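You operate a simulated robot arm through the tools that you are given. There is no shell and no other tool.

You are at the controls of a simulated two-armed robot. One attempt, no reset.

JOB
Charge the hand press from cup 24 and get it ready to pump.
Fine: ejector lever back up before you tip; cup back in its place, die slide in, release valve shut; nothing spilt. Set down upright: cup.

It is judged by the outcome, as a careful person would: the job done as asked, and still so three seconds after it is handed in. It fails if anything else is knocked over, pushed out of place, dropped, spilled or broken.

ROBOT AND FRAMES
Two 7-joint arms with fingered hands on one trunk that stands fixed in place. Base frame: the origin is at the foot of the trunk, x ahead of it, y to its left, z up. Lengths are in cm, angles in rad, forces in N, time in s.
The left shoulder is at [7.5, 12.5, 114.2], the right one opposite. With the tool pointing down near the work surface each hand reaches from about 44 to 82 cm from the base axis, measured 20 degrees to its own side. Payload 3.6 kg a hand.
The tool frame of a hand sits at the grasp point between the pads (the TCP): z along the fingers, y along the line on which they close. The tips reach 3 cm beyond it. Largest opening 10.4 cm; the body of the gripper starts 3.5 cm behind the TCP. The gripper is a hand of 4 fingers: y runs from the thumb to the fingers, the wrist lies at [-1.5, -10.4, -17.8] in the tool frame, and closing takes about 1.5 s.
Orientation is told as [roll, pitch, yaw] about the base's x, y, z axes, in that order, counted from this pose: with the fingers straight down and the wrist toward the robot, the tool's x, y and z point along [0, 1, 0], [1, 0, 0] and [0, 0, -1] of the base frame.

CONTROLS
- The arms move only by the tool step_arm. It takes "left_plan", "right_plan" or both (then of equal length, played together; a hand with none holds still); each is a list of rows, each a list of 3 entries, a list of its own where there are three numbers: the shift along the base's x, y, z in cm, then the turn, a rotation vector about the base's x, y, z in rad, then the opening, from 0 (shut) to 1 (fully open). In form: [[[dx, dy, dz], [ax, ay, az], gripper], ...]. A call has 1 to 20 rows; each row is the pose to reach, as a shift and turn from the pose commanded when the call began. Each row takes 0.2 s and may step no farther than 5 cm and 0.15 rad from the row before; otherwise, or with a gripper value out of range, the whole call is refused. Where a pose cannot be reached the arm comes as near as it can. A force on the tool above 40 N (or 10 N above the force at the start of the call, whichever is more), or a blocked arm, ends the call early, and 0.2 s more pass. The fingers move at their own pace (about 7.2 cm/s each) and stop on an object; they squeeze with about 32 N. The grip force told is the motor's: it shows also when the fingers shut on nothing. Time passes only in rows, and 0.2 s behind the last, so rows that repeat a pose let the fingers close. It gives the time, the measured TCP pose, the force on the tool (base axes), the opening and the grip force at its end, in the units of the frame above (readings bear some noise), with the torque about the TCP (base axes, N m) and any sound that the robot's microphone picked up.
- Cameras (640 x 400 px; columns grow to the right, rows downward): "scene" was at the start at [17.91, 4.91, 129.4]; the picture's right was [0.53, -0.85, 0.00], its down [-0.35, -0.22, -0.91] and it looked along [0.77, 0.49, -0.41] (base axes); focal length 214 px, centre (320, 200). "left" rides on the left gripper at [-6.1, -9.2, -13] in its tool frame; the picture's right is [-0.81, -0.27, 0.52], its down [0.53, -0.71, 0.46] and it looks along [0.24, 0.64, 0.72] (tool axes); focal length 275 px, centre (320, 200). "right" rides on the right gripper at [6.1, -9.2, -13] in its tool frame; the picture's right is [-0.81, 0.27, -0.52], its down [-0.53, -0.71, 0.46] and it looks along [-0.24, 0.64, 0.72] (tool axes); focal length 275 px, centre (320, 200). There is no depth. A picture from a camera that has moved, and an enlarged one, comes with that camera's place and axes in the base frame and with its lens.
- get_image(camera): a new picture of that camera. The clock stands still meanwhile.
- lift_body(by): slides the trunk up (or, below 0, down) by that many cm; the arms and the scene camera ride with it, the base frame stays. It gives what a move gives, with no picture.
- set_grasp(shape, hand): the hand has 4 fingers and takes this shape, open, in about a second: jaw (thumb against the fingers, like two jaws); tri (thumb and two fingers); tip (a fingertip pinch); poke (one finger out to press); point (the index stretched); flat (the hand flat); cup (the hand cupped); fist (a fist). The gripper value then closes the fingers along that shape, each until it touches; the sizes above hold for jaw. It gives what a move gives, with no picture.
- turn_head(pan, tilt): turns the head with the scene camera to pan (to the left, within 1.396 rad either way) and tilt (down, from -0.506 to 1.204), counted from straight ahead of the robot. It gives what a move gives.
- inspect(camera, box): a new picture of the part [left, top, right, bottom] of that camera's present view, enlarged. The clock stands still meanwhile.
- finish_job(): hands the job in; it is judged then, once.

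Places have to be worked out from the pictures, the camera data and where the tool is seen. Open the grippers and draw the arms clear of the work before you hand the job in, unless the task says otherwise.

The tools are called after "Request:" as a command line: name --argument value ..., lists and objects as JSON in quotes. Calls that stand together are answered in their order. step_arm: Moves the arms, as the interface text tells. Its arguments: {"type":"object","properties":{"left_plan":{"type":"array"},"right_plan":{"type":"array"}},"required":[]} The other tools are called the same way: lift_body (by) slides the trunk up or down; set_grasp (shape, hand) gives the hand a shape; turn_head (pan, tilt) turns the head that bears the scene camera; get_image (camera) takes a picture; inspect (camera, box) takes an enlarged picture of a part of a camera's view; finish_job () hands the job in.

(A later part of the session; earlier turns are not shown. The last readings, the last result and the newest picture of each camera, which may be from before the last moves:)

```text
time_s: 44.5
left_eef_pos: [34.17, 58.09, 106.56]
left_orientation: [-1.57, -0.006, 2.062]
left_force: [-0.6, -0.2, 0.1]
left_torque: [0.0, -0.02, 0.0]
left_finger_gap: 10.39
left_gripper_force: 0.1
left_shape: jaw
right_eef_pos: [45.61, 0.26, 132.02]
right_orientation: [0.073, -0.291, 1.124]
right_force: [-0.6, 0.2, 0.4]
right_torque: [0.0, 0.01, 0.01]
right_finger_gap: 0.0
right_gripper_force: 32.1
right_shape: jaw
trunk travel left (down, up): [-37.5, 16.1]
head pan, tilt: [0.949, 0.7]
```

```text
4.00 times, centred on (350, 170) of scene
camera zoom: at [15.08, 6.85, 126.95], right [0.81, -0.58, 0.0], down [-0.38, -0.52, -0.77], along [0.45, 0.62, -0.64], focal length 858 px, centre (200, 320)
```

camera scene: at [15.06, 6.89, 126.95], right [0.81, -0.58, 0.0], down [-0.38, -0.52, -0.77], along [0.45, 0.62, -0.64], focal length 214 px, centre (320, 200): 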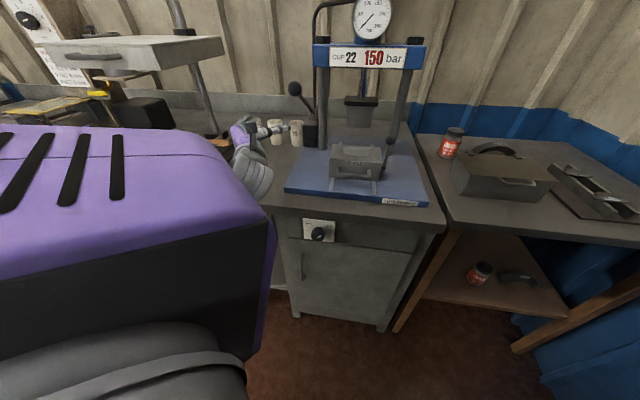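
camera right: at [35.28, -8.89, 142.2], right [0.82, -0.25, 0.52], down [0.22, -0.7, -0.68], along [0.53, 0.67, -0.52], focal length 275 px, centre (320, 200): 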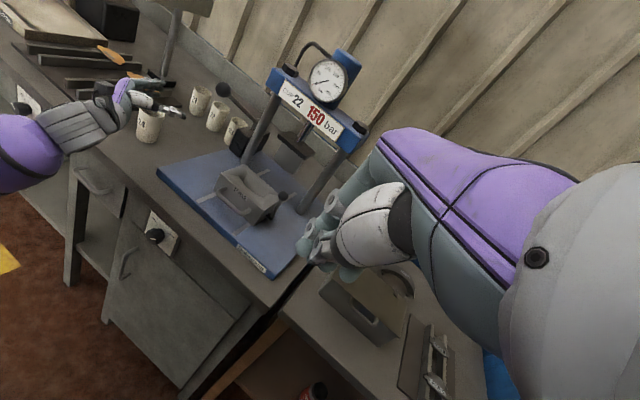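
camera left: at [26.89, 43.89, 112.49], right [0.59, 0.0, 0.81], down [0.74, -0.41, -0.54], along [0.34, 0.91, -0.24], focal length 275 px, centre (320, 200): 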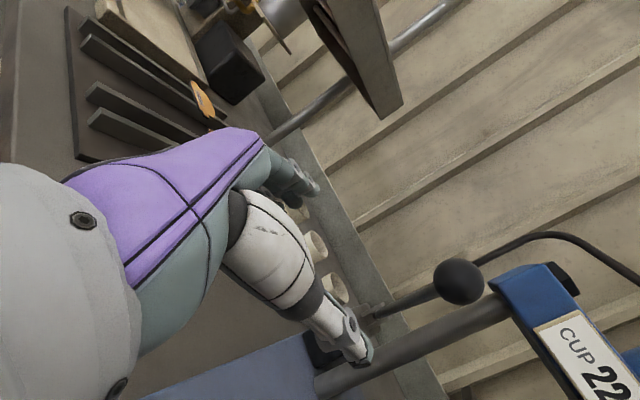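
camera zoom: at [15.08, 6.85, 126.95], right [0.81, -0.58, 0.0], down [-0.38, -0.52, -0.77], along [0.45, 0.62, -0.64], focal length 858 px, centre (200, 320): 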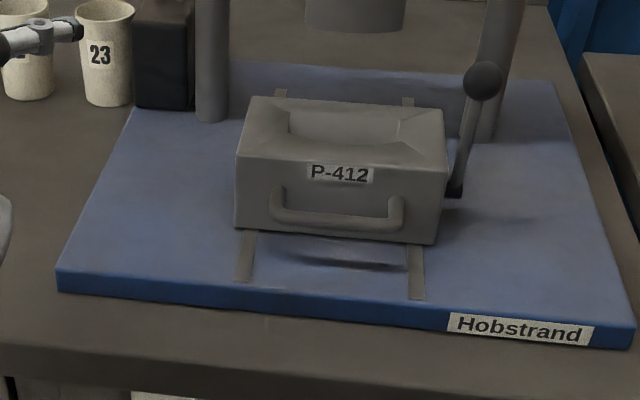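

Base top z ≈ 88.2, bench ≈ 86.1; cup 24's axis is at about [32.05, 70.4] with its rim at ≈ 95.1. I move the left hand to a pre-grasp spot about 13 cm in front of the cup, fingers still high, then lower.

Request:
step_arm --left_plan '[[[-2.5, 1, 0], [0, 0, 0], 1], [[-5, 2.2, 0], [0, 0, 0], 1], [[-7.5, 3.4, 0], [0, 0, 0], 1], [[-10, 4.6, 0], [0, 0, 0], 1], [[-12, 5.4, -0.5], [0, 0, 0], 1], [[-13.5, 6.2, -1.6], [0, 0, 0], 0.9]]'

Request:
get_image --camera "right"

Request:
get_image --camera "left"

```text
time_s: 45.9
left_eef_pos: [20.57, 64.34, 105.02]
left_orientation: [-1.571, -0.005, 2.062]
left_force: [-0.8, -0.2, 0.1]
left_torque: [0.02, -0.01, 0.01]
left_finger_gap: 9.39
left_gripper_force: 0.1
left_shape: jaw
right_eef_pos: [45.47, 0.37, 132.1]
right_orientation: [0.072, -0.292, 1.123]
right_force: [0.7, -0.2, -0.9]
right_torque: [0.05, 0.04, 0.0]
right_finger_gap: 0.0
right_gripper_force: 32.0
right_shape: jaw
trunk travel left (down, up): [-37.5, 16.1]
head pan, tilt: [0.949, 0.7]
```

```text
taken
camera right: at [35.24, -8.81, 142.22], right [0.82, -0.25, 0.52], down [0.21, -0.7, -0.68], along [0.53, 0.67, -0.52], focal length 275 px, centre (320, 200)
```

right: 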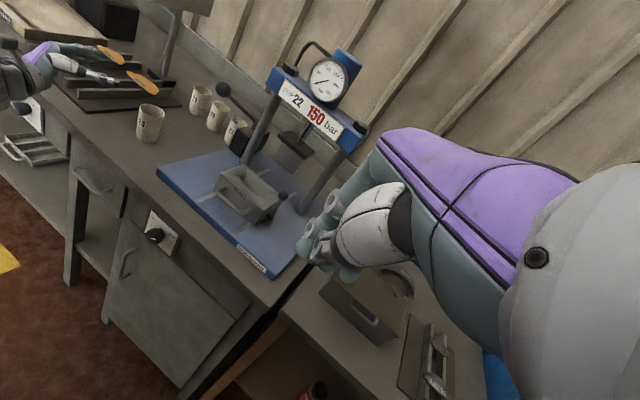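

```text
taken
camera left: at [13.23, 50.08, 110.93], right [0.59, 0.0, 0.81], down [0.74, -0.41, -0.54], along [0.34, 0.91, -0.24], focal length 275 px, centre (320, 200)
```

left: 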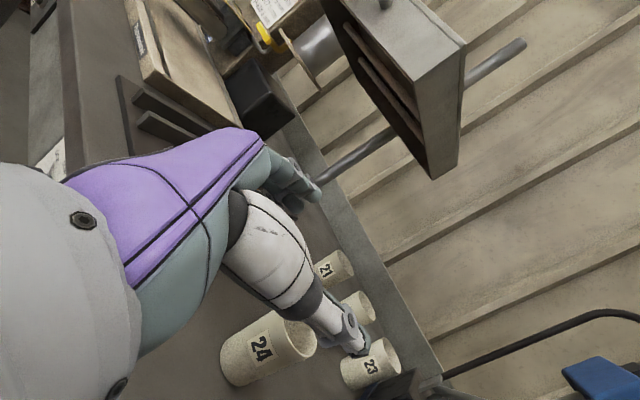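

Reachable. I zoom the left camera on cup 24 to refine the cup's place relative to the hand.

Request:
inspect --camera "left" --box '[180, 260, 420, 400]'

Request:
inspect --camera "right" --box '[0, 20, 200, 160]'

```text
2.67 times, centred on (300, 330) of left
camera zoom: at [13.23, 50.08, 110.93], right [0.59, 0.0, 0.81], down [0.74, -0.41, -0.54], along [0.34, 0.91, -0.24], focal length 734 px, centre (373, -147)
```

zoom: 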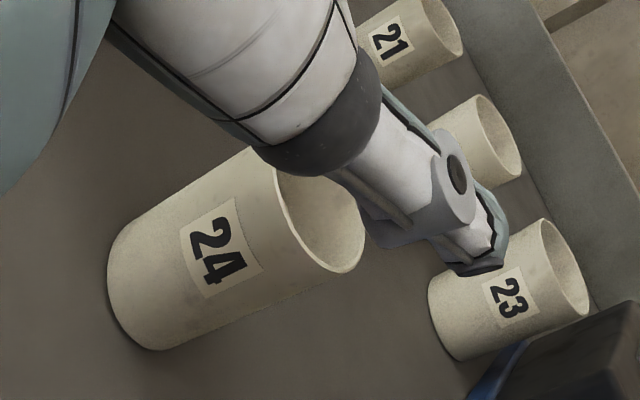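

```text
2.86 times, centred on (100, 90) of right
camera zoom: at [35.24, -8.81, 142.22], right [0.82, -0.25, 0.52], down [0.21, -0.7, -0.68], along [0.53, 0.67, -0.52], focal length 786 px, centre (949, 514)
```

zoom: 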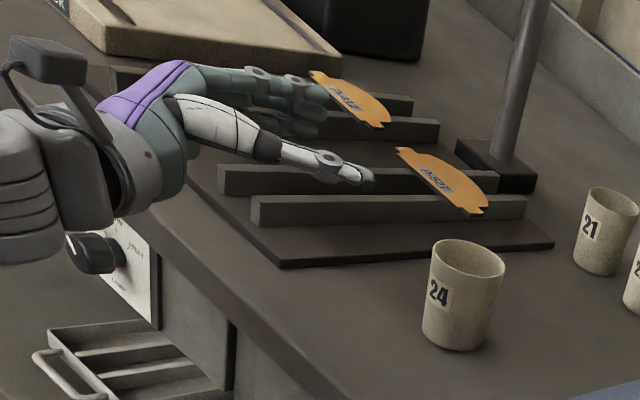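

Predicted and seen positions of cup 24 agree. I lower to grip height (TCP z ≈ 91.7) in front of the cup.

Request:
step_arm --left_plan '[[[0, 0, -2.5], [0, 0, 0], 0.9], [[0, 0, -5], [0, 0, 0], 0.9], [[0, 0, -7.5], [0, 0, 0], 0.9], [[0, 0, -10], [0, 0, 0], 0.9], [[0, 0, -12], [0, 0, 0], 0.9], [[0, 0, -13.3], [0, 0, 0], 0.9]]'

Request:
inspect --camera "right" --box '[0, 20, 200, 160]'

Request:
get_image --camera "left"

```text
time_s: 47.3
left_eef_pos: [20.48, 64.38, 91.6]
left_orientation: [-1.571, -0.002, 2.059]
left_force: [-0.1, 0.1, 1.0]
left_torque: [0.01, 0.02, 0.0]
left_finger_gap: 9.35
left_gripper_force: 0.0
left_shape: jaw
right_eef_pos: [45.42, 0.39, 132.05]
right_orientation: [0.072, -0.291, 1.122]
right_force: [-0.5, -0.1, 0.9]
right_torque: [-0.01, 0.01, 0.0]
right_finger_gap: 0.03
right_gripper_force: 32.4
right_shape: jaw
trunk travel left (down, up): [-37.5, 16.1]
head pan, tilt: [0.949, 0.7]
```

```text
2.86 times, centred on (100, 90) of right
camera zoom: at [35.27, -8.81, 142.21], right [0.82, -0.25, 0.52], down [0.21, -0.7, -0.68], along [0.53, 0.67, -0.52], focal length 786 px, centre (949, 514)
```

zoom: 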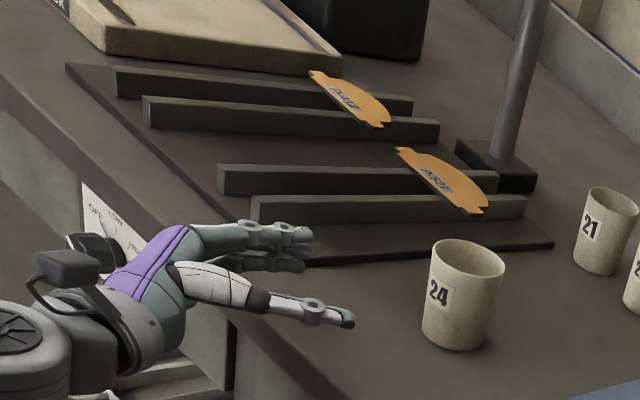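

```text
taken
camera left: at [13.28, 50.11, 97.59], right [0.59, 0.0, 0.81], down [0.74, -0.41, -0.54], along [0.34, 0.91, -0.24], focal length 275 px, centre (320, 200)
```

left: 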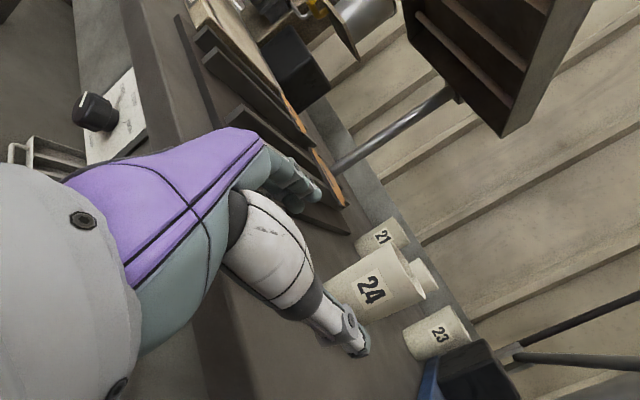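

The hand is level with the cup, fingers to its left and thumb to its right. I advance along the finger direction in two stages.

Request:
step_arm --left_plan '[[[1.77, 0.94, 0], [0, 0, 0], 0.9], [[3.53, 1.88, 0], [0, 0, 0], 0.9], [[5.3, 2.82, 0], [0, 0, 0], 0.9], [[7.06, 3.75, 0], [0, 0, 0], 0.9]]'

Request:
inspect --camera "right" --box '[30, 50, 200, 160]'

Request:
get_image --camera "left"

```text
time_s: 48.3
left_eef_pos: [27.71, 68.19, 91.55]
left_orientation: [-1.568, -0.003, 2.062]
left_force: [0.3, -0.1, -0.3]
left_torque: [0.0, 0.02, 0.03]
left_finger_gap: 9.37
left_gripper_force: 0.2
left_shape: jaw
right_eef_pos: [45.49, 0.36, 132.11]
right_orientation: [0.071, -0.289, 1.122]
right_force: [0.1, 0.2, -0.3]
right_torque: [-0.01, 0.0, 0.03]
right_finger_gap: 0.0
right_gripper_force: 31.6
right_shape: jaw
trunk travel left (down, up): [-37.5, 16.1]
head pan, tilt: [0.949, 0.7]
```

```text
3.64 times, centred on (115, 105) of right
camera zoom: at [35.29, -8.8, 142.2], right [0.82, -0.25, 0.52], down [0.21, -0.7, -0.68], along [0.53, 0.67, -0.52], focal length 1001 px, centre (1066, 546)
```

zoom: 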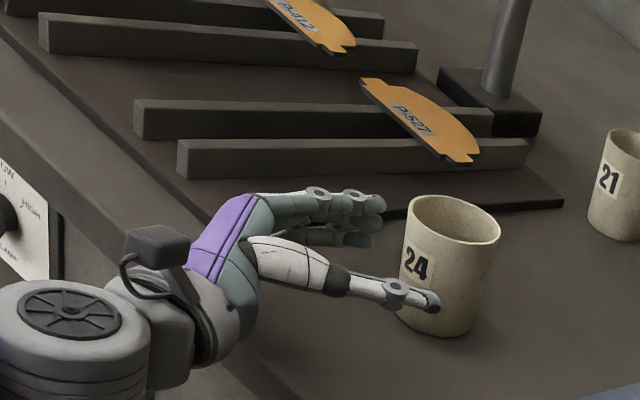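

```text
taken
camera left: at [20.39, 53.86, 97.62], right [0.59, 0.0, 0.81], down [0.74, -0.41, -0.54], along [0.33, 0.91, -0.24], focal length 275 px, centre (320, 200)
```

left: 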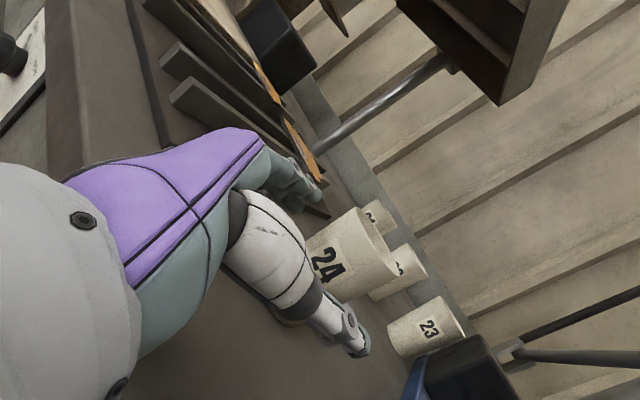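

The cup is between thumb and fingers. I go the last 4 cm and look before closing.

Request:
step_arm --left_plan '[[[1.0, 0.53, 0], [0, 0, 0], 0.9], [[2.0, 1.06, 0], [0, 0, 0], 0.9], [[2.9, 1.54, 0], [0, 0, 0], 0.9], [[3.6, 1.92, 0], [0, 0, 0], 0.9]]'

Request:
inspect --camera "right" --box '[70, 70, 190, 160]'

Request:
inspect --camera "left" --box '[220, 140, 460, 360]'

```text
time_s: 49.3
left_eef_pos: [31.36, 69.96, 91.55]
left_orientation: [-1.569, -0.004, 2.062]
left_force: [-0.3, -0.1, 0.3]
left_torque: [0.0, 0.01, -0.02]
left_finger_gap: 9.37
left_gripper_force: 0.1
left_shape: jaw
right_eef_pos: [45.35, 0.37, 132.15]
right_orientation: [0.072, -0.293, 1.123]
right_force: [0.3, -0.9, 0.0]
right_torque: [0.0, -0.01, 0.0]
right_finger_gap: 0.0
right_gripper_force: 32.4
right_shape: jaw
trunk travel left (down, up): [-37.5, 16.1]
head pan, tilt: [0.949, 0.7]
```

```text
4.44 times, centred on (130, 115) of right
camera zoom: at [35.27, -8.81, 142.21], right [0.82, -0.25, 0.52], down [0.21, -0.7, -0.68], along [0.53, 0.67, -0.52], focal length 1224 px, centre (1164, 578)
```

zoom: 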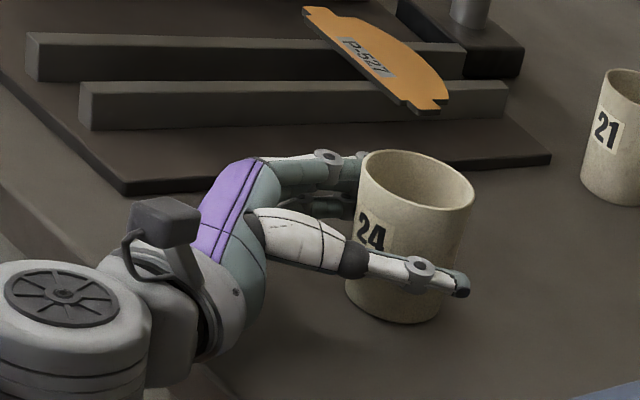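

```text
1.82 times, centred on (340, 250) of left
camera zoom: at [23.93, 55.72, 97.58], right [0.59, 0.0, 0.81], down [0.74, -0.41, -0.54], along [0.34, 0.91, -0.24], focal length 500 px, centre (284, 109)
```

zoom: 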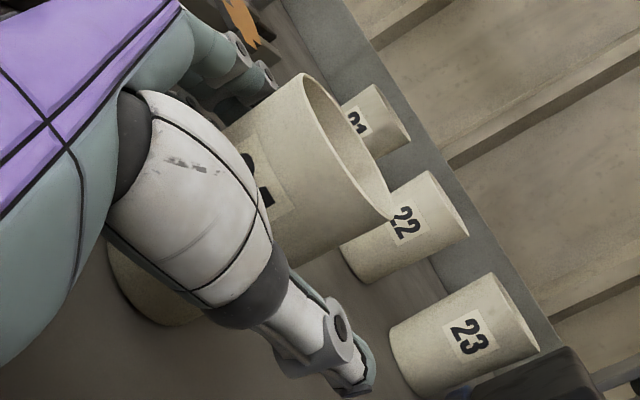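

The cup is nicely enclosed. I close gradually so both sides come in gently.

Request:
step_arm --left_plan '[[[0, 0, 0], [0, 0, 0], 0.84], [[0, 0, 0], [0, 0, 0], 0.78], [[0, 0, 0], [0, 0, 0], 0.72], [[0, 0, 0], [0, 0, 0], 0.67], [[0, 0, 0], [0, 0, 0], 0.62], [[0, 0, 0], [0, 0, 0], 0.57], [[0, 0, 0], [0, 0, 0], 0.5], [[0, 0, 0], [0, 0, 0], 0.4], [[0, 0, 0], [0, 0, 0], 0.3], [[0, 0, 0], [0, 0, 0], 0.3]]'

Request:
inspect --camera "right" --box '[70, 70, 190, 160]'

Request:
inspect --camera "left" --box '[220, 140, 460, 360]'

```text
time_s: 51.5
left_eef_pos: [31.22, 70.01, 91.54]
left_orientation: [-1.572, -0.003, 2.06]
left_force: [-0.4, -0.4, 0.3]
left_torque: [0.04, 0.0, 0.03]
left_finger_gap: 5.05
left_gripper_force: 31.9
left_shape: jaw
right_eef_pos: [45.5, 0.23, 132.01]
right_orientation: [0.073, -0.292, 1.124]
right_force: [-0.2, -0.1, -0.4]
right_torque: [0.0, 0.01, 0.02]
right_finger_gap: 0.0
right_gripper_force: 32.2
right_shape: jaw
trunk travel left (down, up): [-37.5, 16.1]
head pan, tilt: [0.949, 0.7]
```

```text
4.44 times, centred on (130, 115) of right
camera zoom: at [35.26, -8.81, 142.21], right [0.82, -0.25, 0.52], down [0.21, -0.7, -0.68], along [0.53, 0.67, -0.52], focal length 1224 px, centre (1164, 578)
```

zoom: 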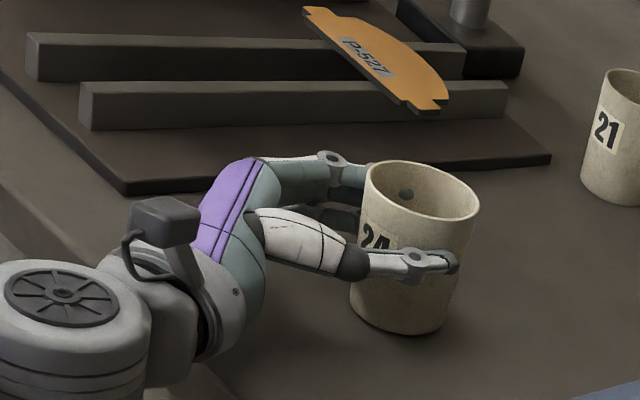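

```text
1.82 times, centred on (340, 250) of left
camera zoom: at [23.92, 55.73, 97.59], right [0.59, 0.0, 0.81], down [0.74, -0.41, -0.54], along [0.34, 0.91, -0.24], focal length 500 px, centre (284, 109)
```

zoom: 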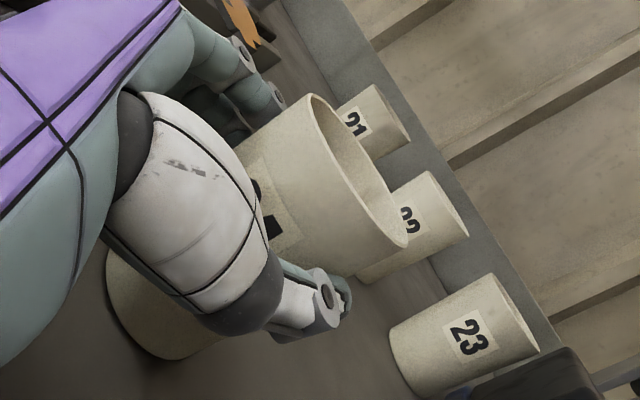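

The cup shifted about 0.9 cm to the right as the hand closed, which I'll correct when putting it back. The grip force is full, so I lift slowly a few centimetres and check the hold.

Request:
step_arm --left_plan '[[[0, 0, 0.2], [0, 0, 0], 0.2], [[0, 0, 0.6], [0, 0, 0], 0.2], [[0, 0, 1.2], [0, 0, 0], 0.2], [[0, 0, 2.0], [0, 0, 0], 0.2], [[0, 0, 3.0], [0, 0, 0], 0.2], [[0, 0, 4.0], [0, 0, 0], 0.2]]'

Request:
inspect --camera "right" --box '[70, 70, 190, 160]'

Request:
inspect --camera "left" --box '[220, 140, 460, 360]'

```text
time_s: 52.9
left_eef_pos: [31.19, 69.94, 95.63]
left_orientation: [-1.57, -0.007, 2.061]
left_force: [0.6, -0.5, -1.4]
left_torque: [-0.02, 0.03, 0.0]
left_finger_gap: 5.08
left_gripper_force: 31.8
left_shape: jaw
right_eef_pos: [45.52, 0.36, 132.16]
right_orientation: [0.071, -0.29, 1.122]
right_force: [-0.3, 0.0, 0.0]
right_torque: [-0.01, -0.02, 0.02]
right_finger_gap: 0.01
right_gripper_force: 32.2
right_shape: jaw
trunk travel left (down, up): [-37.5, 16.1]
head pan, tilt: [0.949, 0.7]
```

```text
4.44 times, centred on (130, 115) of right
camera zoom: at [35.26, -8.81, 142.21], right [0.82, -0.25, 0.52], down [0.21, -0.7, -0.68], along [0.53, 0.67, -0.52], focal length 1224 px, centre (1164, 578)
```

zoom: 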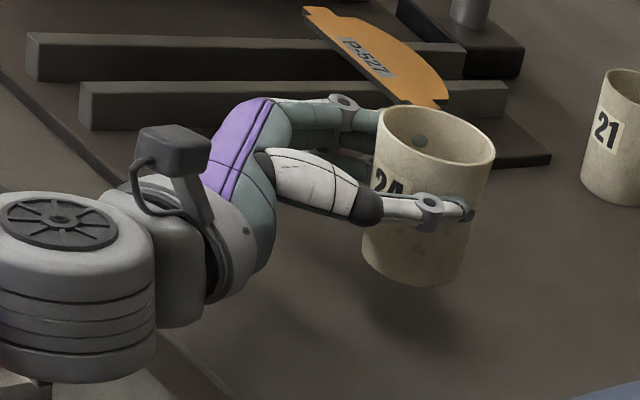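

```text
1.82 times, centred on (340, 250) of left
camera zoom: at [23.98, 55.75, 101.6], right [0.59, 0.0, 0.81], down [0.74, -0.41, -0.54], along [0.34, 0.91, -0.24], focal length 500 px, centre (284, 109)
```

zoom: 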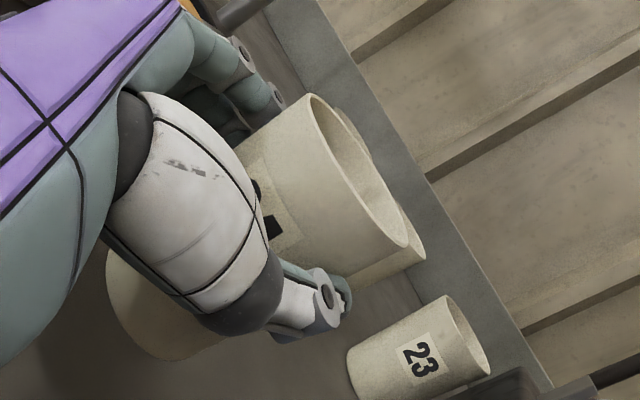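

The cup is held upright. Before carrying it, I check where the press's pump handle (black ball on a rod) sits, since it's near the path.

Request:
inspect --camera "right" --box '[180, 60, 340, 180]'

Request:
inspect --camera "scene" --box '[240, 60, 420, 180]'

Request:
get_image --camera "scene"

```text
3.33 times, centred on (260, 120) of right
camera zoom: at [35.26, -8.81, 142.21], right [0.82, -0.25, 0.52], down [0.21, -0.7, -0.68], along [0.53, 0.67, -0.52], focal length 918 px, centre (520, 467)
```

zoom: 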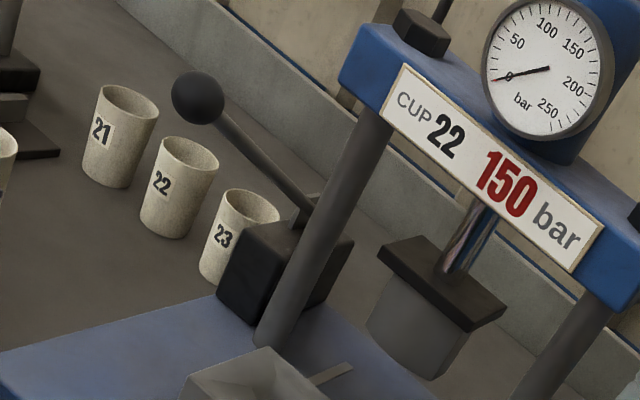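

```text
3.33 times, centred on (330, 120) of scene
camera zoom: at [15.05, 6.89, 126.95], right [0.81, -0.58, 0.0], down [-0.38, -0.52, -0.76], along [0.45, 0.62, -0.64], focal length 715 px, centre (287, 467)
```

zoom: 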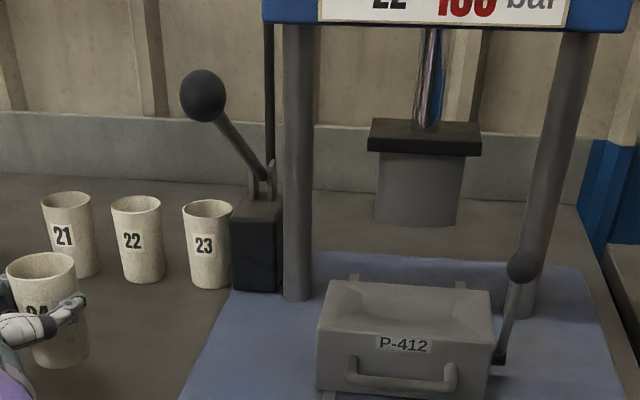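

```text
taken
camera scene: at [15.05, 6.89, 126.95], right [0.81, -0.58, 0.0], down [-0.38, -0.52, -0.76], along [0.45, 0.62, -0.64], focal length 214 px, centre (320, 200)
```

scene: 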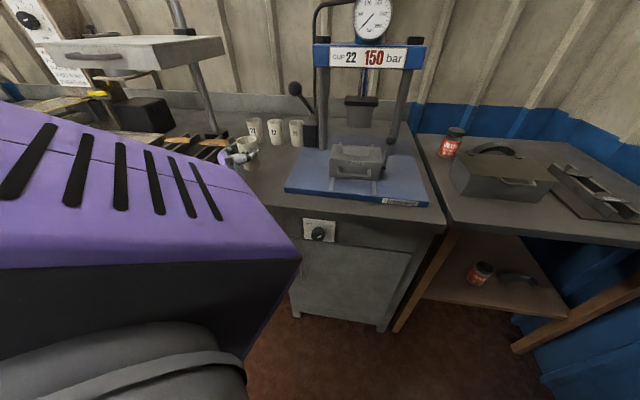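

The pump handle's ball is at [45.5, 60.6, 113.4] with its rod running back from there. I'll carry the cup at z ≈ 103, below and in front of it. First I go up and slightly back, smoothly and upright.

Request:
step_arm --left_plan '[[[0, 0, 0.5], [0, 0, 0], 0.2], [[0, 0, 1.3], [0, 0, 0], 0.2], [[0, 0, 2.3], [0, 0, 0], 0.2], [[0, 0, 3.3], [0, 0, 0], 0.2], [[0, 0, 4.3], [0, 0, 0], 0.2], [[-0.4, -0.4, 5.3], [0, 0, 0], 0.2], [[-1.0, -1.0, 6.2], [0, 0, 0], 0.2], [[-1.7, -1.7, 7.0], [0, 0, 0], 0.2], [[-2.4, -2.4, 7.5], [0, 0, 0], 0.2], [[-2.9, -2.9, 7.8], [0, 0, 0], 0.2], [[-3.2, -3.2, 7.9], [0, 0, 0], 0.2]]'

Request:
get_image --camera "right"

Request:
get_image --camera "left"

```text
time_s: 55.3
left_eef_pos: [28.08, 66.71, 103.58]
left_orientation: [-1.569, -0.003, 2.06]
left_force: [0.2, 0.5, -1.1]
left_torque: [-0.02, 0.05, 0.03]
left_finger_gap: 5.04
left_gripper_force: 32.9
left_shape: jaw
right_eef_pos: [45.43, 0.36, 132.07]
right_orientation: [0.071, -0.291, 1.122]
right_force: [0.1, -0.1, -0.3]
right_torque: [0.0, 0.01, 0.02]
right_finger_gap: 0.0
right_gripper_force: 31.8
right_shape: jaw
trunk travel left (down, up): [-37.5, 16.1]
head pan, tilt: [0.949, 0.7]
```

```text
taken
camera right: at [35.26, -8.8, 142.21], right [0.82, -0.25, 0.52], down [0.21, -0.7, -0.68], along [0.53, 0.67, -0.52], focal length 275 px, centre (320, 200)
```

right: 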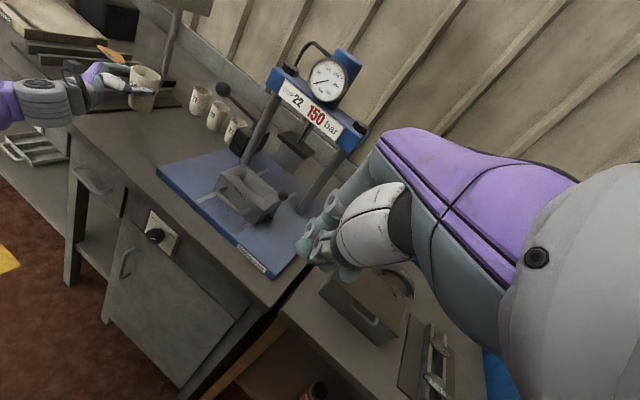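

```text
taken
camera left: at [20.75, 52.59, 109.51], right [0.59, 0.0, 0.81], down [0.74, -0.41, -0.54], along [0.33, 0.91, -0.24], focal length 275 px, centre (320, 200)
```

left: 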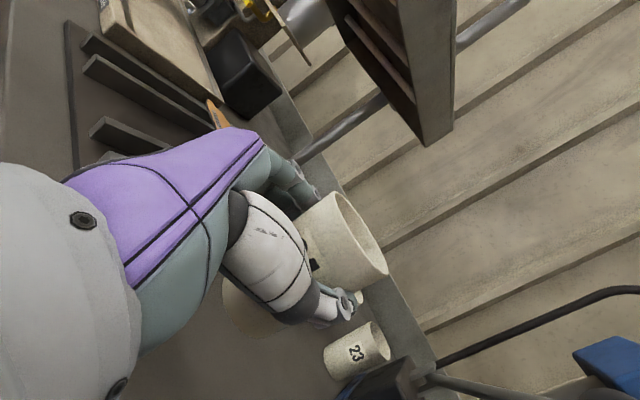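

The cup is steady. Now I carry it sideways, in front of the pump handle, to in front of the die.

Request:
step_arm --left_plan '[[[0.35, -0.35, 0], [0, 0, 0], 0.2], [[1.06, -1.06, 0], [0, 0, 0], 0.2], [[2.12, -2.12, 0], [0, 0, 0], 0.2], [[3.42, -3.42, 0], [0, 0, 0], 0.2], [[4.71, -4.71, 0], [0, 0, 0], 0.2], [[6.01, -6.01, 0], [0, 0, 0], 0.2], [[7.31, -7.31, 0], [0, 0, 0], 0.2], [[8.6, -8.6, 0], [0, 0, 0], 0.2], [[9.9, -9.9, 0], [0, 0, 0], 0.2], [[11.2, -11.2, 0], [0, 0, 0], 0.2], [[12.49, -12.49, 0], [0, 0, 0], 0.2], [[13.79, -13.79, 0], [0, 0, 0], 0.2], [[15.08, -15.08, 0], [0, 0, 0], 0.2], [[16.38, -16.38, 0], [0, 0, 0], 0.2], [[17.68, -17.68, 0], [0, 0, 0], 0.2], [[18.74, -18.74, 0], [0, 0, 0], 0.2], [[19.45, -19.45, 0], [0, 0, 0], 0.2], [[19.8, -19.8, 0], [0, 0, 0], 0.2]]'

Request:
get_image --camera "right"

Request:
get_image --camera "scene"

Request:
get_image --camera "left"

```text
time_s: 59.1
left_eef_pos: [47.88, 47.02, 103.5]
left_orientation: [-1.57, -0.004, 2.061]
left_force: [0.0, -0.1, -0.9]
left_torque: [-0.03, 0.04, -0.01]
left_finger_gap: 5.02
left_gripper_force: 32.0
left_shape: jaw
right_eef_pos: [45.38, 0.31, 132.04]
right_orientation: [0.07, -0.291, 1.121]
right_force: [0.6, 0.2, 0.4]
right_torque: [0.04, -0.01, -0.03]
right_finger_gap: 0.01
right_gripper_force: 32.1
right_shape: jaw
trunk travel left (down, up): [-37.5, 16.1]
head pan, tilt: [0.949, 0.7]
```

```text
taken
camera right: at [35.28, -8.81, 142.21], right [0.82, -0.25, 0.52], down [0.21, -0.7, -0.68], along [0.53, 0.67, -0.52], focal length 275 px, centre (320, 200)
```

right: 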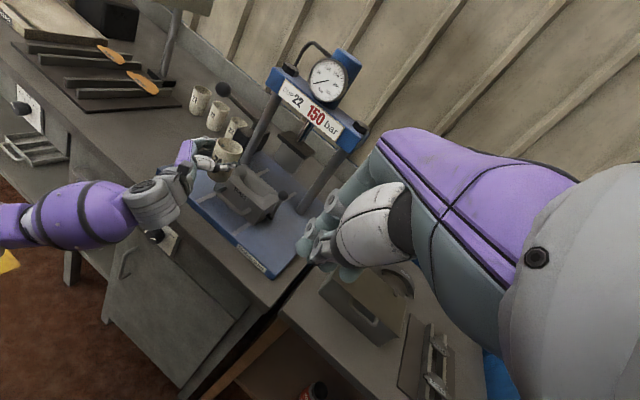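

```text
taken
camera scene: at [15.07, 6.89, 126.95], right [0.81, -0.58, 0.0], down [-0.38, -0.52, -0.76], along [0.45, 0.62, -0.64], focal length 214 px, centre (320, 200)
```

scene: 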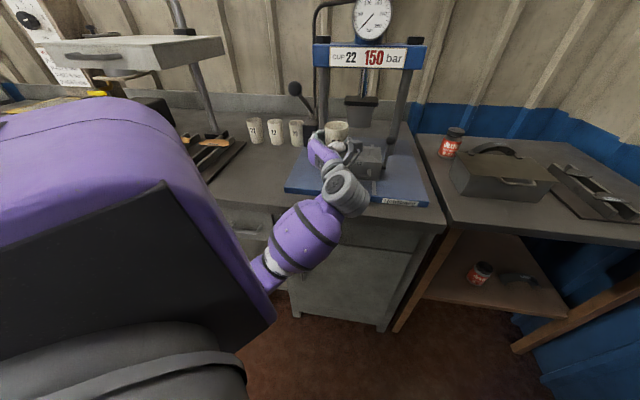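

```text
taken
camera left: at [40.62, 32.74, 109.52], right [0.59, 0.0, 0.81], down [0.74, -0.41, -0.54], along [0.34, 0.91, -0.24], focal length 275 px, centre (320, 200)
```

left: 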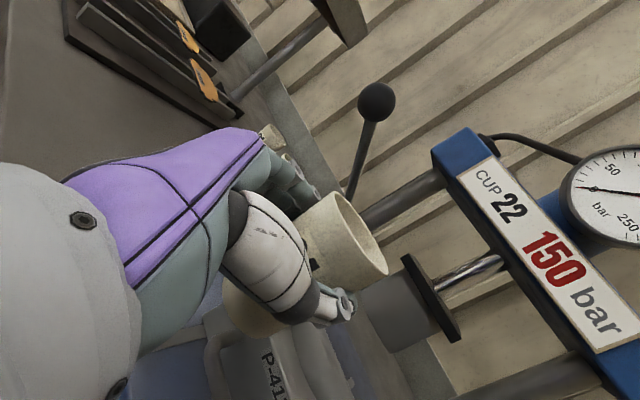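

The cup is in front of the die. I zoom in to look inside the cup and check the alignment.

Request:
inspect --camera "right" --box '[160, 110, 320, 220]'

Request:
inspect --camera "left" --box '[200, 160, 440, 380]'

```text
3.64 times, centred on (240, 165) of right
camera zoom: at [35.28, -8.81, 142.21], right [0.82, -0.25, 0.52], down [0.21, -0.7, -0.68], along [0.53, 0.67, -0.52], focal length 1001 px, centre (611, 327)
```

zoom: 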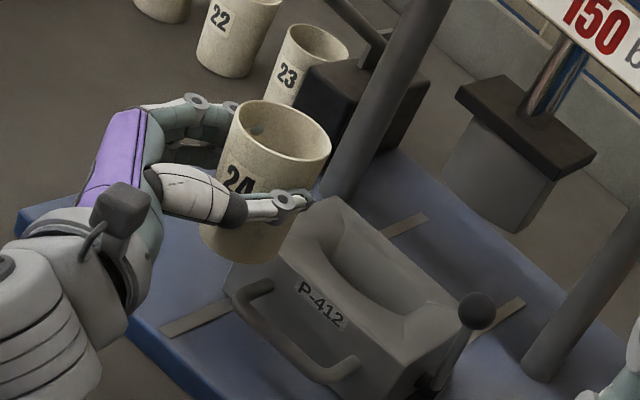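

```text
1.82 times, centred on (320, 270) of left
camera zoom: at [40.62, 32.74, 109.52], right [0.59, 0.0, 0.81], down [0.74, -0.41, -0.54], along [0.34, 0.91, -0.24], focal length 500 px, centre (320, 73)
```

zoom: 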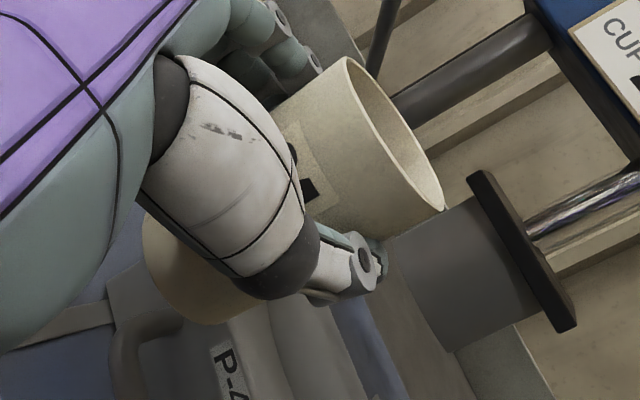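

Alignment agrees with my estimate within about half a centimetre. I move the cup in over the left part of the die, still upright.

Request:
step_arm --left_plan '[[[0.3, 0.36, 0], [0, 0, 0], 0.2], [[0.9, 1.09, 0], [0, 0, 0], 0.2], [[1.8, 2.18, 0], [0, 0, 0], 0.2], [[2.7, 3.27, 0], [0, 0, 0], 0.2], [[3.6, 4.37, 0], [0, 0, 0], 0.2], [[4.5, 5.46, 0], [0, 0, 0], 0.2], [[5.3, 6.42, -0.1], [0, 0, 0], 0.2], [[5.8, 7.03, -0.2], [0, 0, 0], 0.2], [[6.01, 7.28, -0.3], [0, 0, 0], 0.2]]'

Request:
inspect --camera "right" --box '[160, 90, 340, 220]'

Request:
inspect --camera "scene" --box '[280, 90, 430, 210]'

Request:
get_image --camera "left"

```text
time_s: 61.1
left_eef_pos: [53.93, 54.31, 103.22]
left_orientation: [-1.571, -0.004, 2.062]
left_force: [0.2, -0.7, -2.5]
left_torque: [0.0, 0.06, 0.01]
left_finger_gap: 5.03
left_gripper_force: 32.2
left_shape: jaw
right_eef_pos: [45.41, 0.38, 132.15]
right_orientation: [0.071, -0.291, 1.123]
right_force: [0.5, 0.1, 0.8]
right_torque: [0.0, 0.0, 0.02]
right_finger_gap: 0.01
right_gripper_force: 31.8
right_shape: jaw
trunk travel left (down, up): [-37.5, 16.1]
head pan, tilt: [0.949, 0.7]
```

```text
3.08 times, centred on (250, 155) of right
camera zoom: at [35.28, -8.8, 142.21], right [0.82, -0.25, 0.52], down [0.21, -0.7, -0.68], along [0.53, 0.67, -0.52], focal length 847 px, centre (535, 338)
```

zoom: 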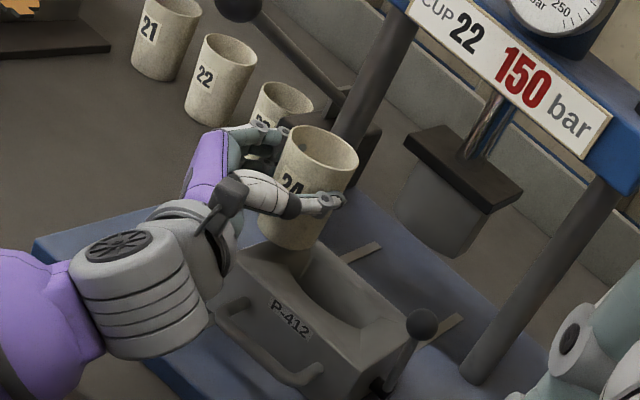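

```text
3.33 times, centred on (355, 150) of scene
camera zoom: at [15.07, 6.9, 126.94], right [0.81, -0.58, 0.0], down [-0.38, -0.52, -0.76], along [0.45, 0.62, -0.64], focal length 715 px, centre (203, 367)
```

zoom: 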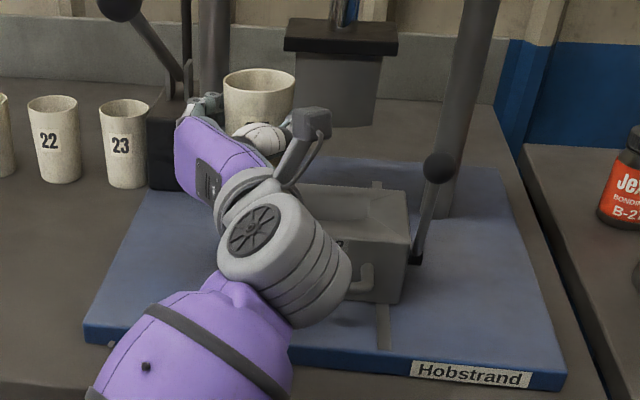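

```text
taken
camera left: at [46.61, 40.1, 109.19], right [0.59, 0.0, 0.81], down [0.74, -0.41, -0.54], along [0.34, 0.91, -0.24], focal length 275 px, centre (320, 200)
```

left: 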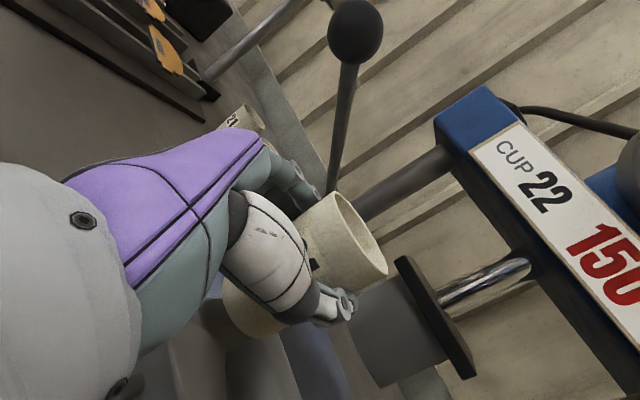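

The cup is over the die's left half at the right depth. I start tipping it slowly to the right, to about 40°, keeping the lip over the cavity.

Request:
step_arm --left_plan '[[[0, 0, 0], [0.05, 0.05, 0], 0.2], [[0, 0, 0], [0.11, 0.11, 0], 0.2], [[0, 0, 0], [0.17, 0.17, 0], 0.2], [[0, 0, 0], [0.23, 0.23, 0], 0.2], [[0, 0, 0], [0.29, 0.29, 0], 0.2], [[0, 0, -0.1], [0.35, 0.35, 0], 0.2], [[0, 0, -0.2], [0.41, 0.41, 0], 0.2], [[0, 0, -0.3], [0.46, 0.46, 0], 0.2], [[0, 0, -0.4], [0.495, 0.495, 0], 0.2]]'

Request:
inspect --camera "right" --box '[160, 90, 340, 220]'

Request:
inspect --camera "scene" --box '[280, 90, 430, 210]'

Request:
get_image --camera "left"

```text
time_s: 63.1
left_eef_pos: [53.92, 54.31, 102.85]
left_orientation: [-1.329, -0.668, 1.976]
left_force: [-0.1, -0.5, -0.1]
left_torque: [0.01, 0.01, -0.01]
left_finger_gap: 5.02
left_gripper_force: 31.5
left_shape: jaw
right_eef_pos: [45.39, 0.23, 132.04]
right_orientation: [0.071, -0.291, 1.122]
right_force: [-0.5, 0.0, 0.3]
right_torque: [-0.02, 0.01, -0.01]
right_finger_gap: 0.02
right_gripper_force: 31.8
right_shape: jaw
trunk travel left (down, up): [-37.5, 16.1]
head pan, tilt: [0.949, 0.7]
```

```text
3.08 times, centred on (250, 155) of right
camera zoom: at [35.27, -8.8, 142.21], right [0.82, -0.25, 0.52], down [0.21, -0.7, -0.68], along [0.53, 0.67, -0.52], focal length 847 px, centre (535, 338)
```

zoom: 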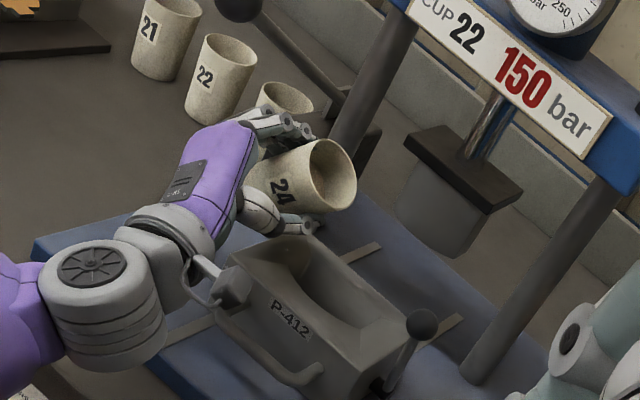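

```text
3.33 times, centred on (355, 150) of scene
camera zoom: at [15.06, 6.9, 126.95], right [0.81, -0.58, 0.0], down [-0.38, -0.52, -0.76], along [0.45, 0.62, -0.64], focal length 715 px, centre (203, 367)
```

zoom: 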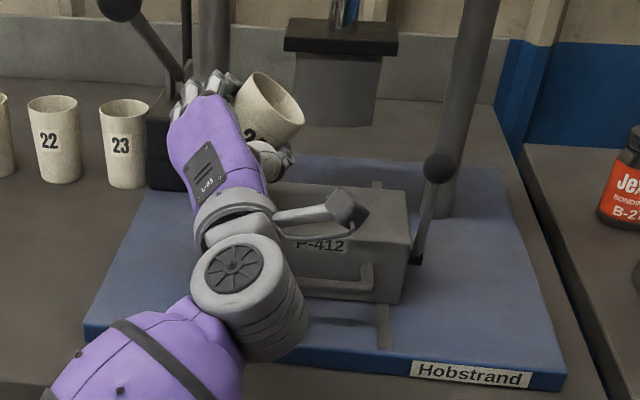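

```text
taken
camera left: at [48.52, 38.08, 104.12], right [0.89, -0.3, 0.35], down [0.36, -0.03, -0.93], along [0.29, 0.95, 0.08], focal length 275 px, centre (320, 200)
```

left: 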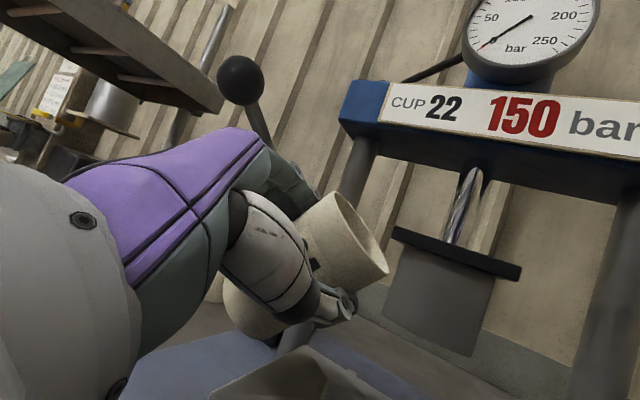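

No powder moving yet at 40°. I zoom in on the cup mouth and die.

Request:
inspect --camera "right" --box '[230, 125, 290, 165]'

Request:
inspect --camera "right" --box '[220, 150, 300, 205]'

```text
10.00 times, centred on (260, 145) of right
camera zoom: at [35.27, -8.8, 142.21], right [0.82, -0.25, 0.52], down [0.21, -0.7, -0.68], along [0.53, 0.67, -0.52], focal length 2753 px, centre (920, 750)
```

zoom: 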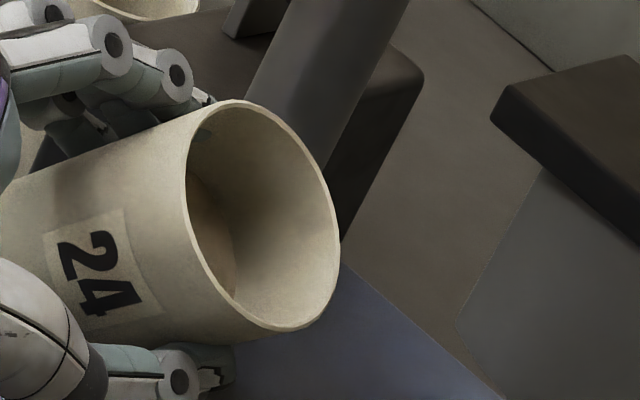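

```text
7.27 times, centred on (260, 178) of right
camera zoom: at [35.27, -8.8, 142.21], right [0.82, -0.25, 0.52], down [0.21, -0.7, -0.68], along [0.53, 0.67, -0.52], focal length 2002 px, centre (756, 364)
```

zoom: 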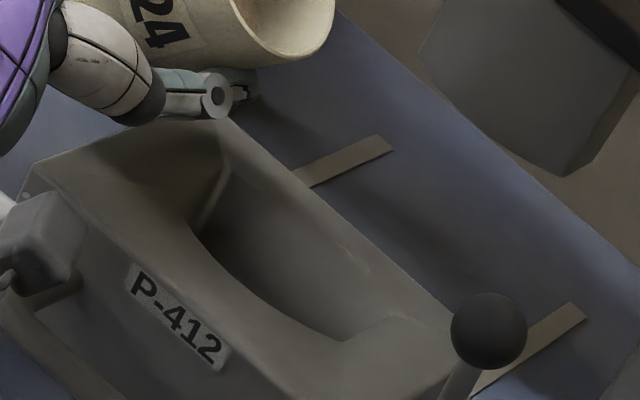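

The lip's drop point is about 1.5 cm left of the die centre, well inside the cavity. I tip slowly on to 60° keeping the lip there.

Request:
step_arm --left_plan '[[[0.03, -0.03, 0], [0.0354, 0.0354, 0], 0.2], [[0.07, -0.07, 0], [0.0707, 0.0707, 0], 0.2], [[0.1, -0.1, -0.05], [0.1061, 0.1061, 0], 0.2], [[0.14, -0.14, -0.05], [0.1414, 0.1414, 0], 0.2], [[0.18, -0.18, -0.1], [0.1768, 0.1768, 0], 0.2], [[0.22, -0.22, -0.1], [0.2121, 0.2121, 0], 0.2], [[0.26, -0.26, -0.15], [0.2454, 0.2454, 0], 0.2]]'

Request:
inspect --camera "right" --box '[220, 120, 310, 200]'

Request:
inspect --camera "scene" --box '[300, 100, 420, 190]'

Request:
get_image --camera "left"

```text
time_s: 64.7
left_eef_pos: [54.07, 54.0, 102.63]
left_orientation: [-1.1, -0.98, 1.805]
left_force: [0.1, 0.1, -1.1]
left_torque: [0.0, -0.02, 0.02]
left_finger_gap: 5.03
left_gripper_force: 31.9
left_shape: jaw
right_eef_pos: [45.48, 0.3, 132.09]
right_orientation: [0.071, -0.289, 1.123]
right_force: [-1.0, -0.5, -0.1]
right_torque: [-0.02, 0.01, 0.04]
right_finger_gap: 0.0
right_gripper_force: 32.3
right_shape: jaw
trunk travel left (down, up): [-37.5, 16.1]
head pan, tilt: [0.949, 0.7]
```

```text
5.00 times, centred on (265, 160) of right
camera zoom: at [35.27, -8.8, 142.21], right [0.82, -0.25, 0.52], down [0.21, -0.7, -0.68], along [0.53, 0.67, -0.52], focal length 1376 px, centre (595, 400)
```

zoom: 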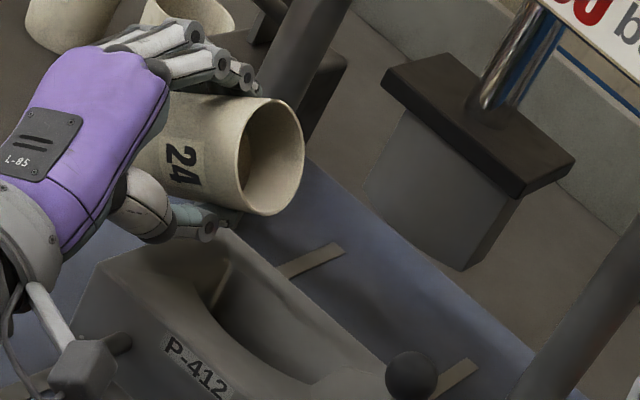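

```text
4.44 times, centred on (360, 145) of scene
camera zoom: at [15.06, 6.9, 126.95], right [0.81, -0.58, 0.0], down [-0.38, -0.52, -0.76], along [0.45, 0.62, -0.64], focal length 953 px, centre (142, 444)
```

zoom: 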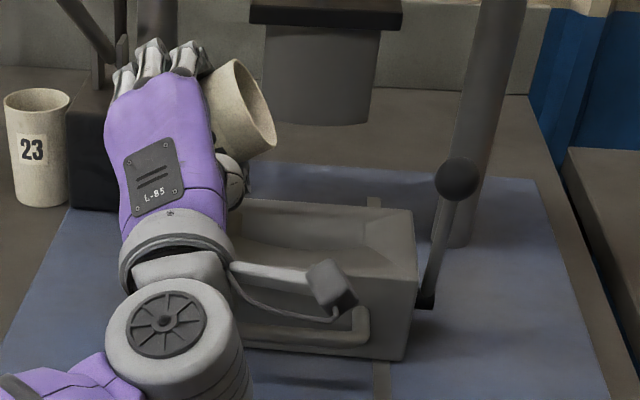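

```text
taken
camera left: at [48.8, 37.82, 101.27], right [0.94, -0.35, 0.04], down [0.12, 0.2, -0.97], along [0.33, 0.91, 0.23], focal length 275 px, centre (320, 200)
```

left: 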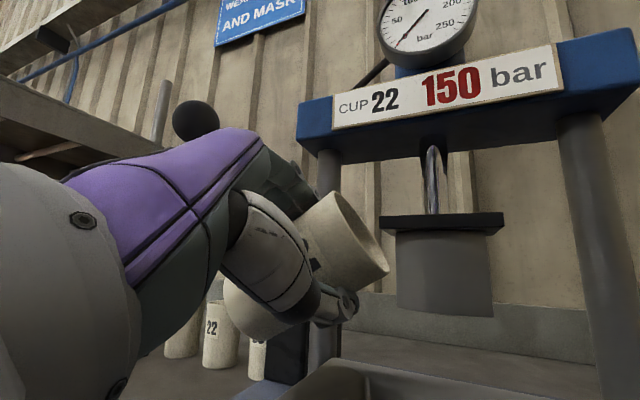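

Request:
inspect --camera "right" --box '[235, 135, 285, 170]'

Request:
inspect --camera "left" --box '[270, 180, 430, 400]'

```text
11.43 times, centred on (260, 152) of right
camera zoom: at [35.27, -8.8, 142.21], right [0.82, -0.25, 0.52], down [0.21, -0.7, -0.68], along [0.53, 0.67, -0.52], focal length 3146 px, centre (1006, 743)
```

zoom: 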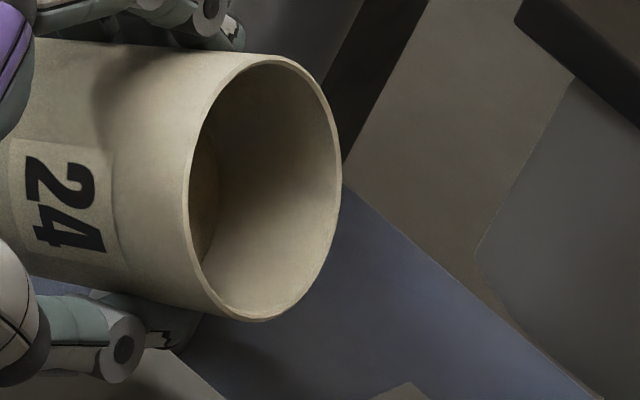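

```text
1.82 times, centred on (350, 290) of left
camera zoom: at [48.8, 37.82, 101.27], right [0.94, -0.35, 0.04], down [0.12, 0.2, -0.97], along [0.33, 0.91, 0.23], focal length 500 px, centre (266, 36)
```

zoom: 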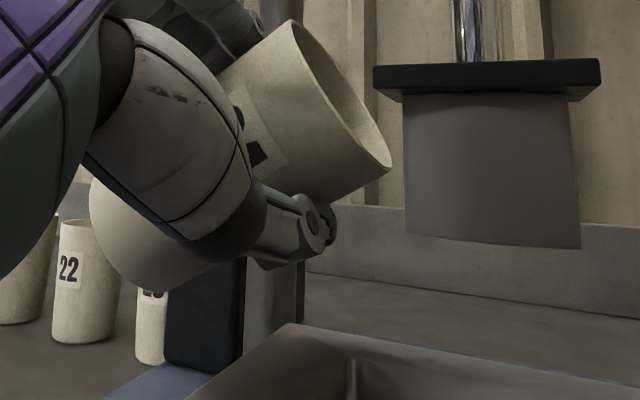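

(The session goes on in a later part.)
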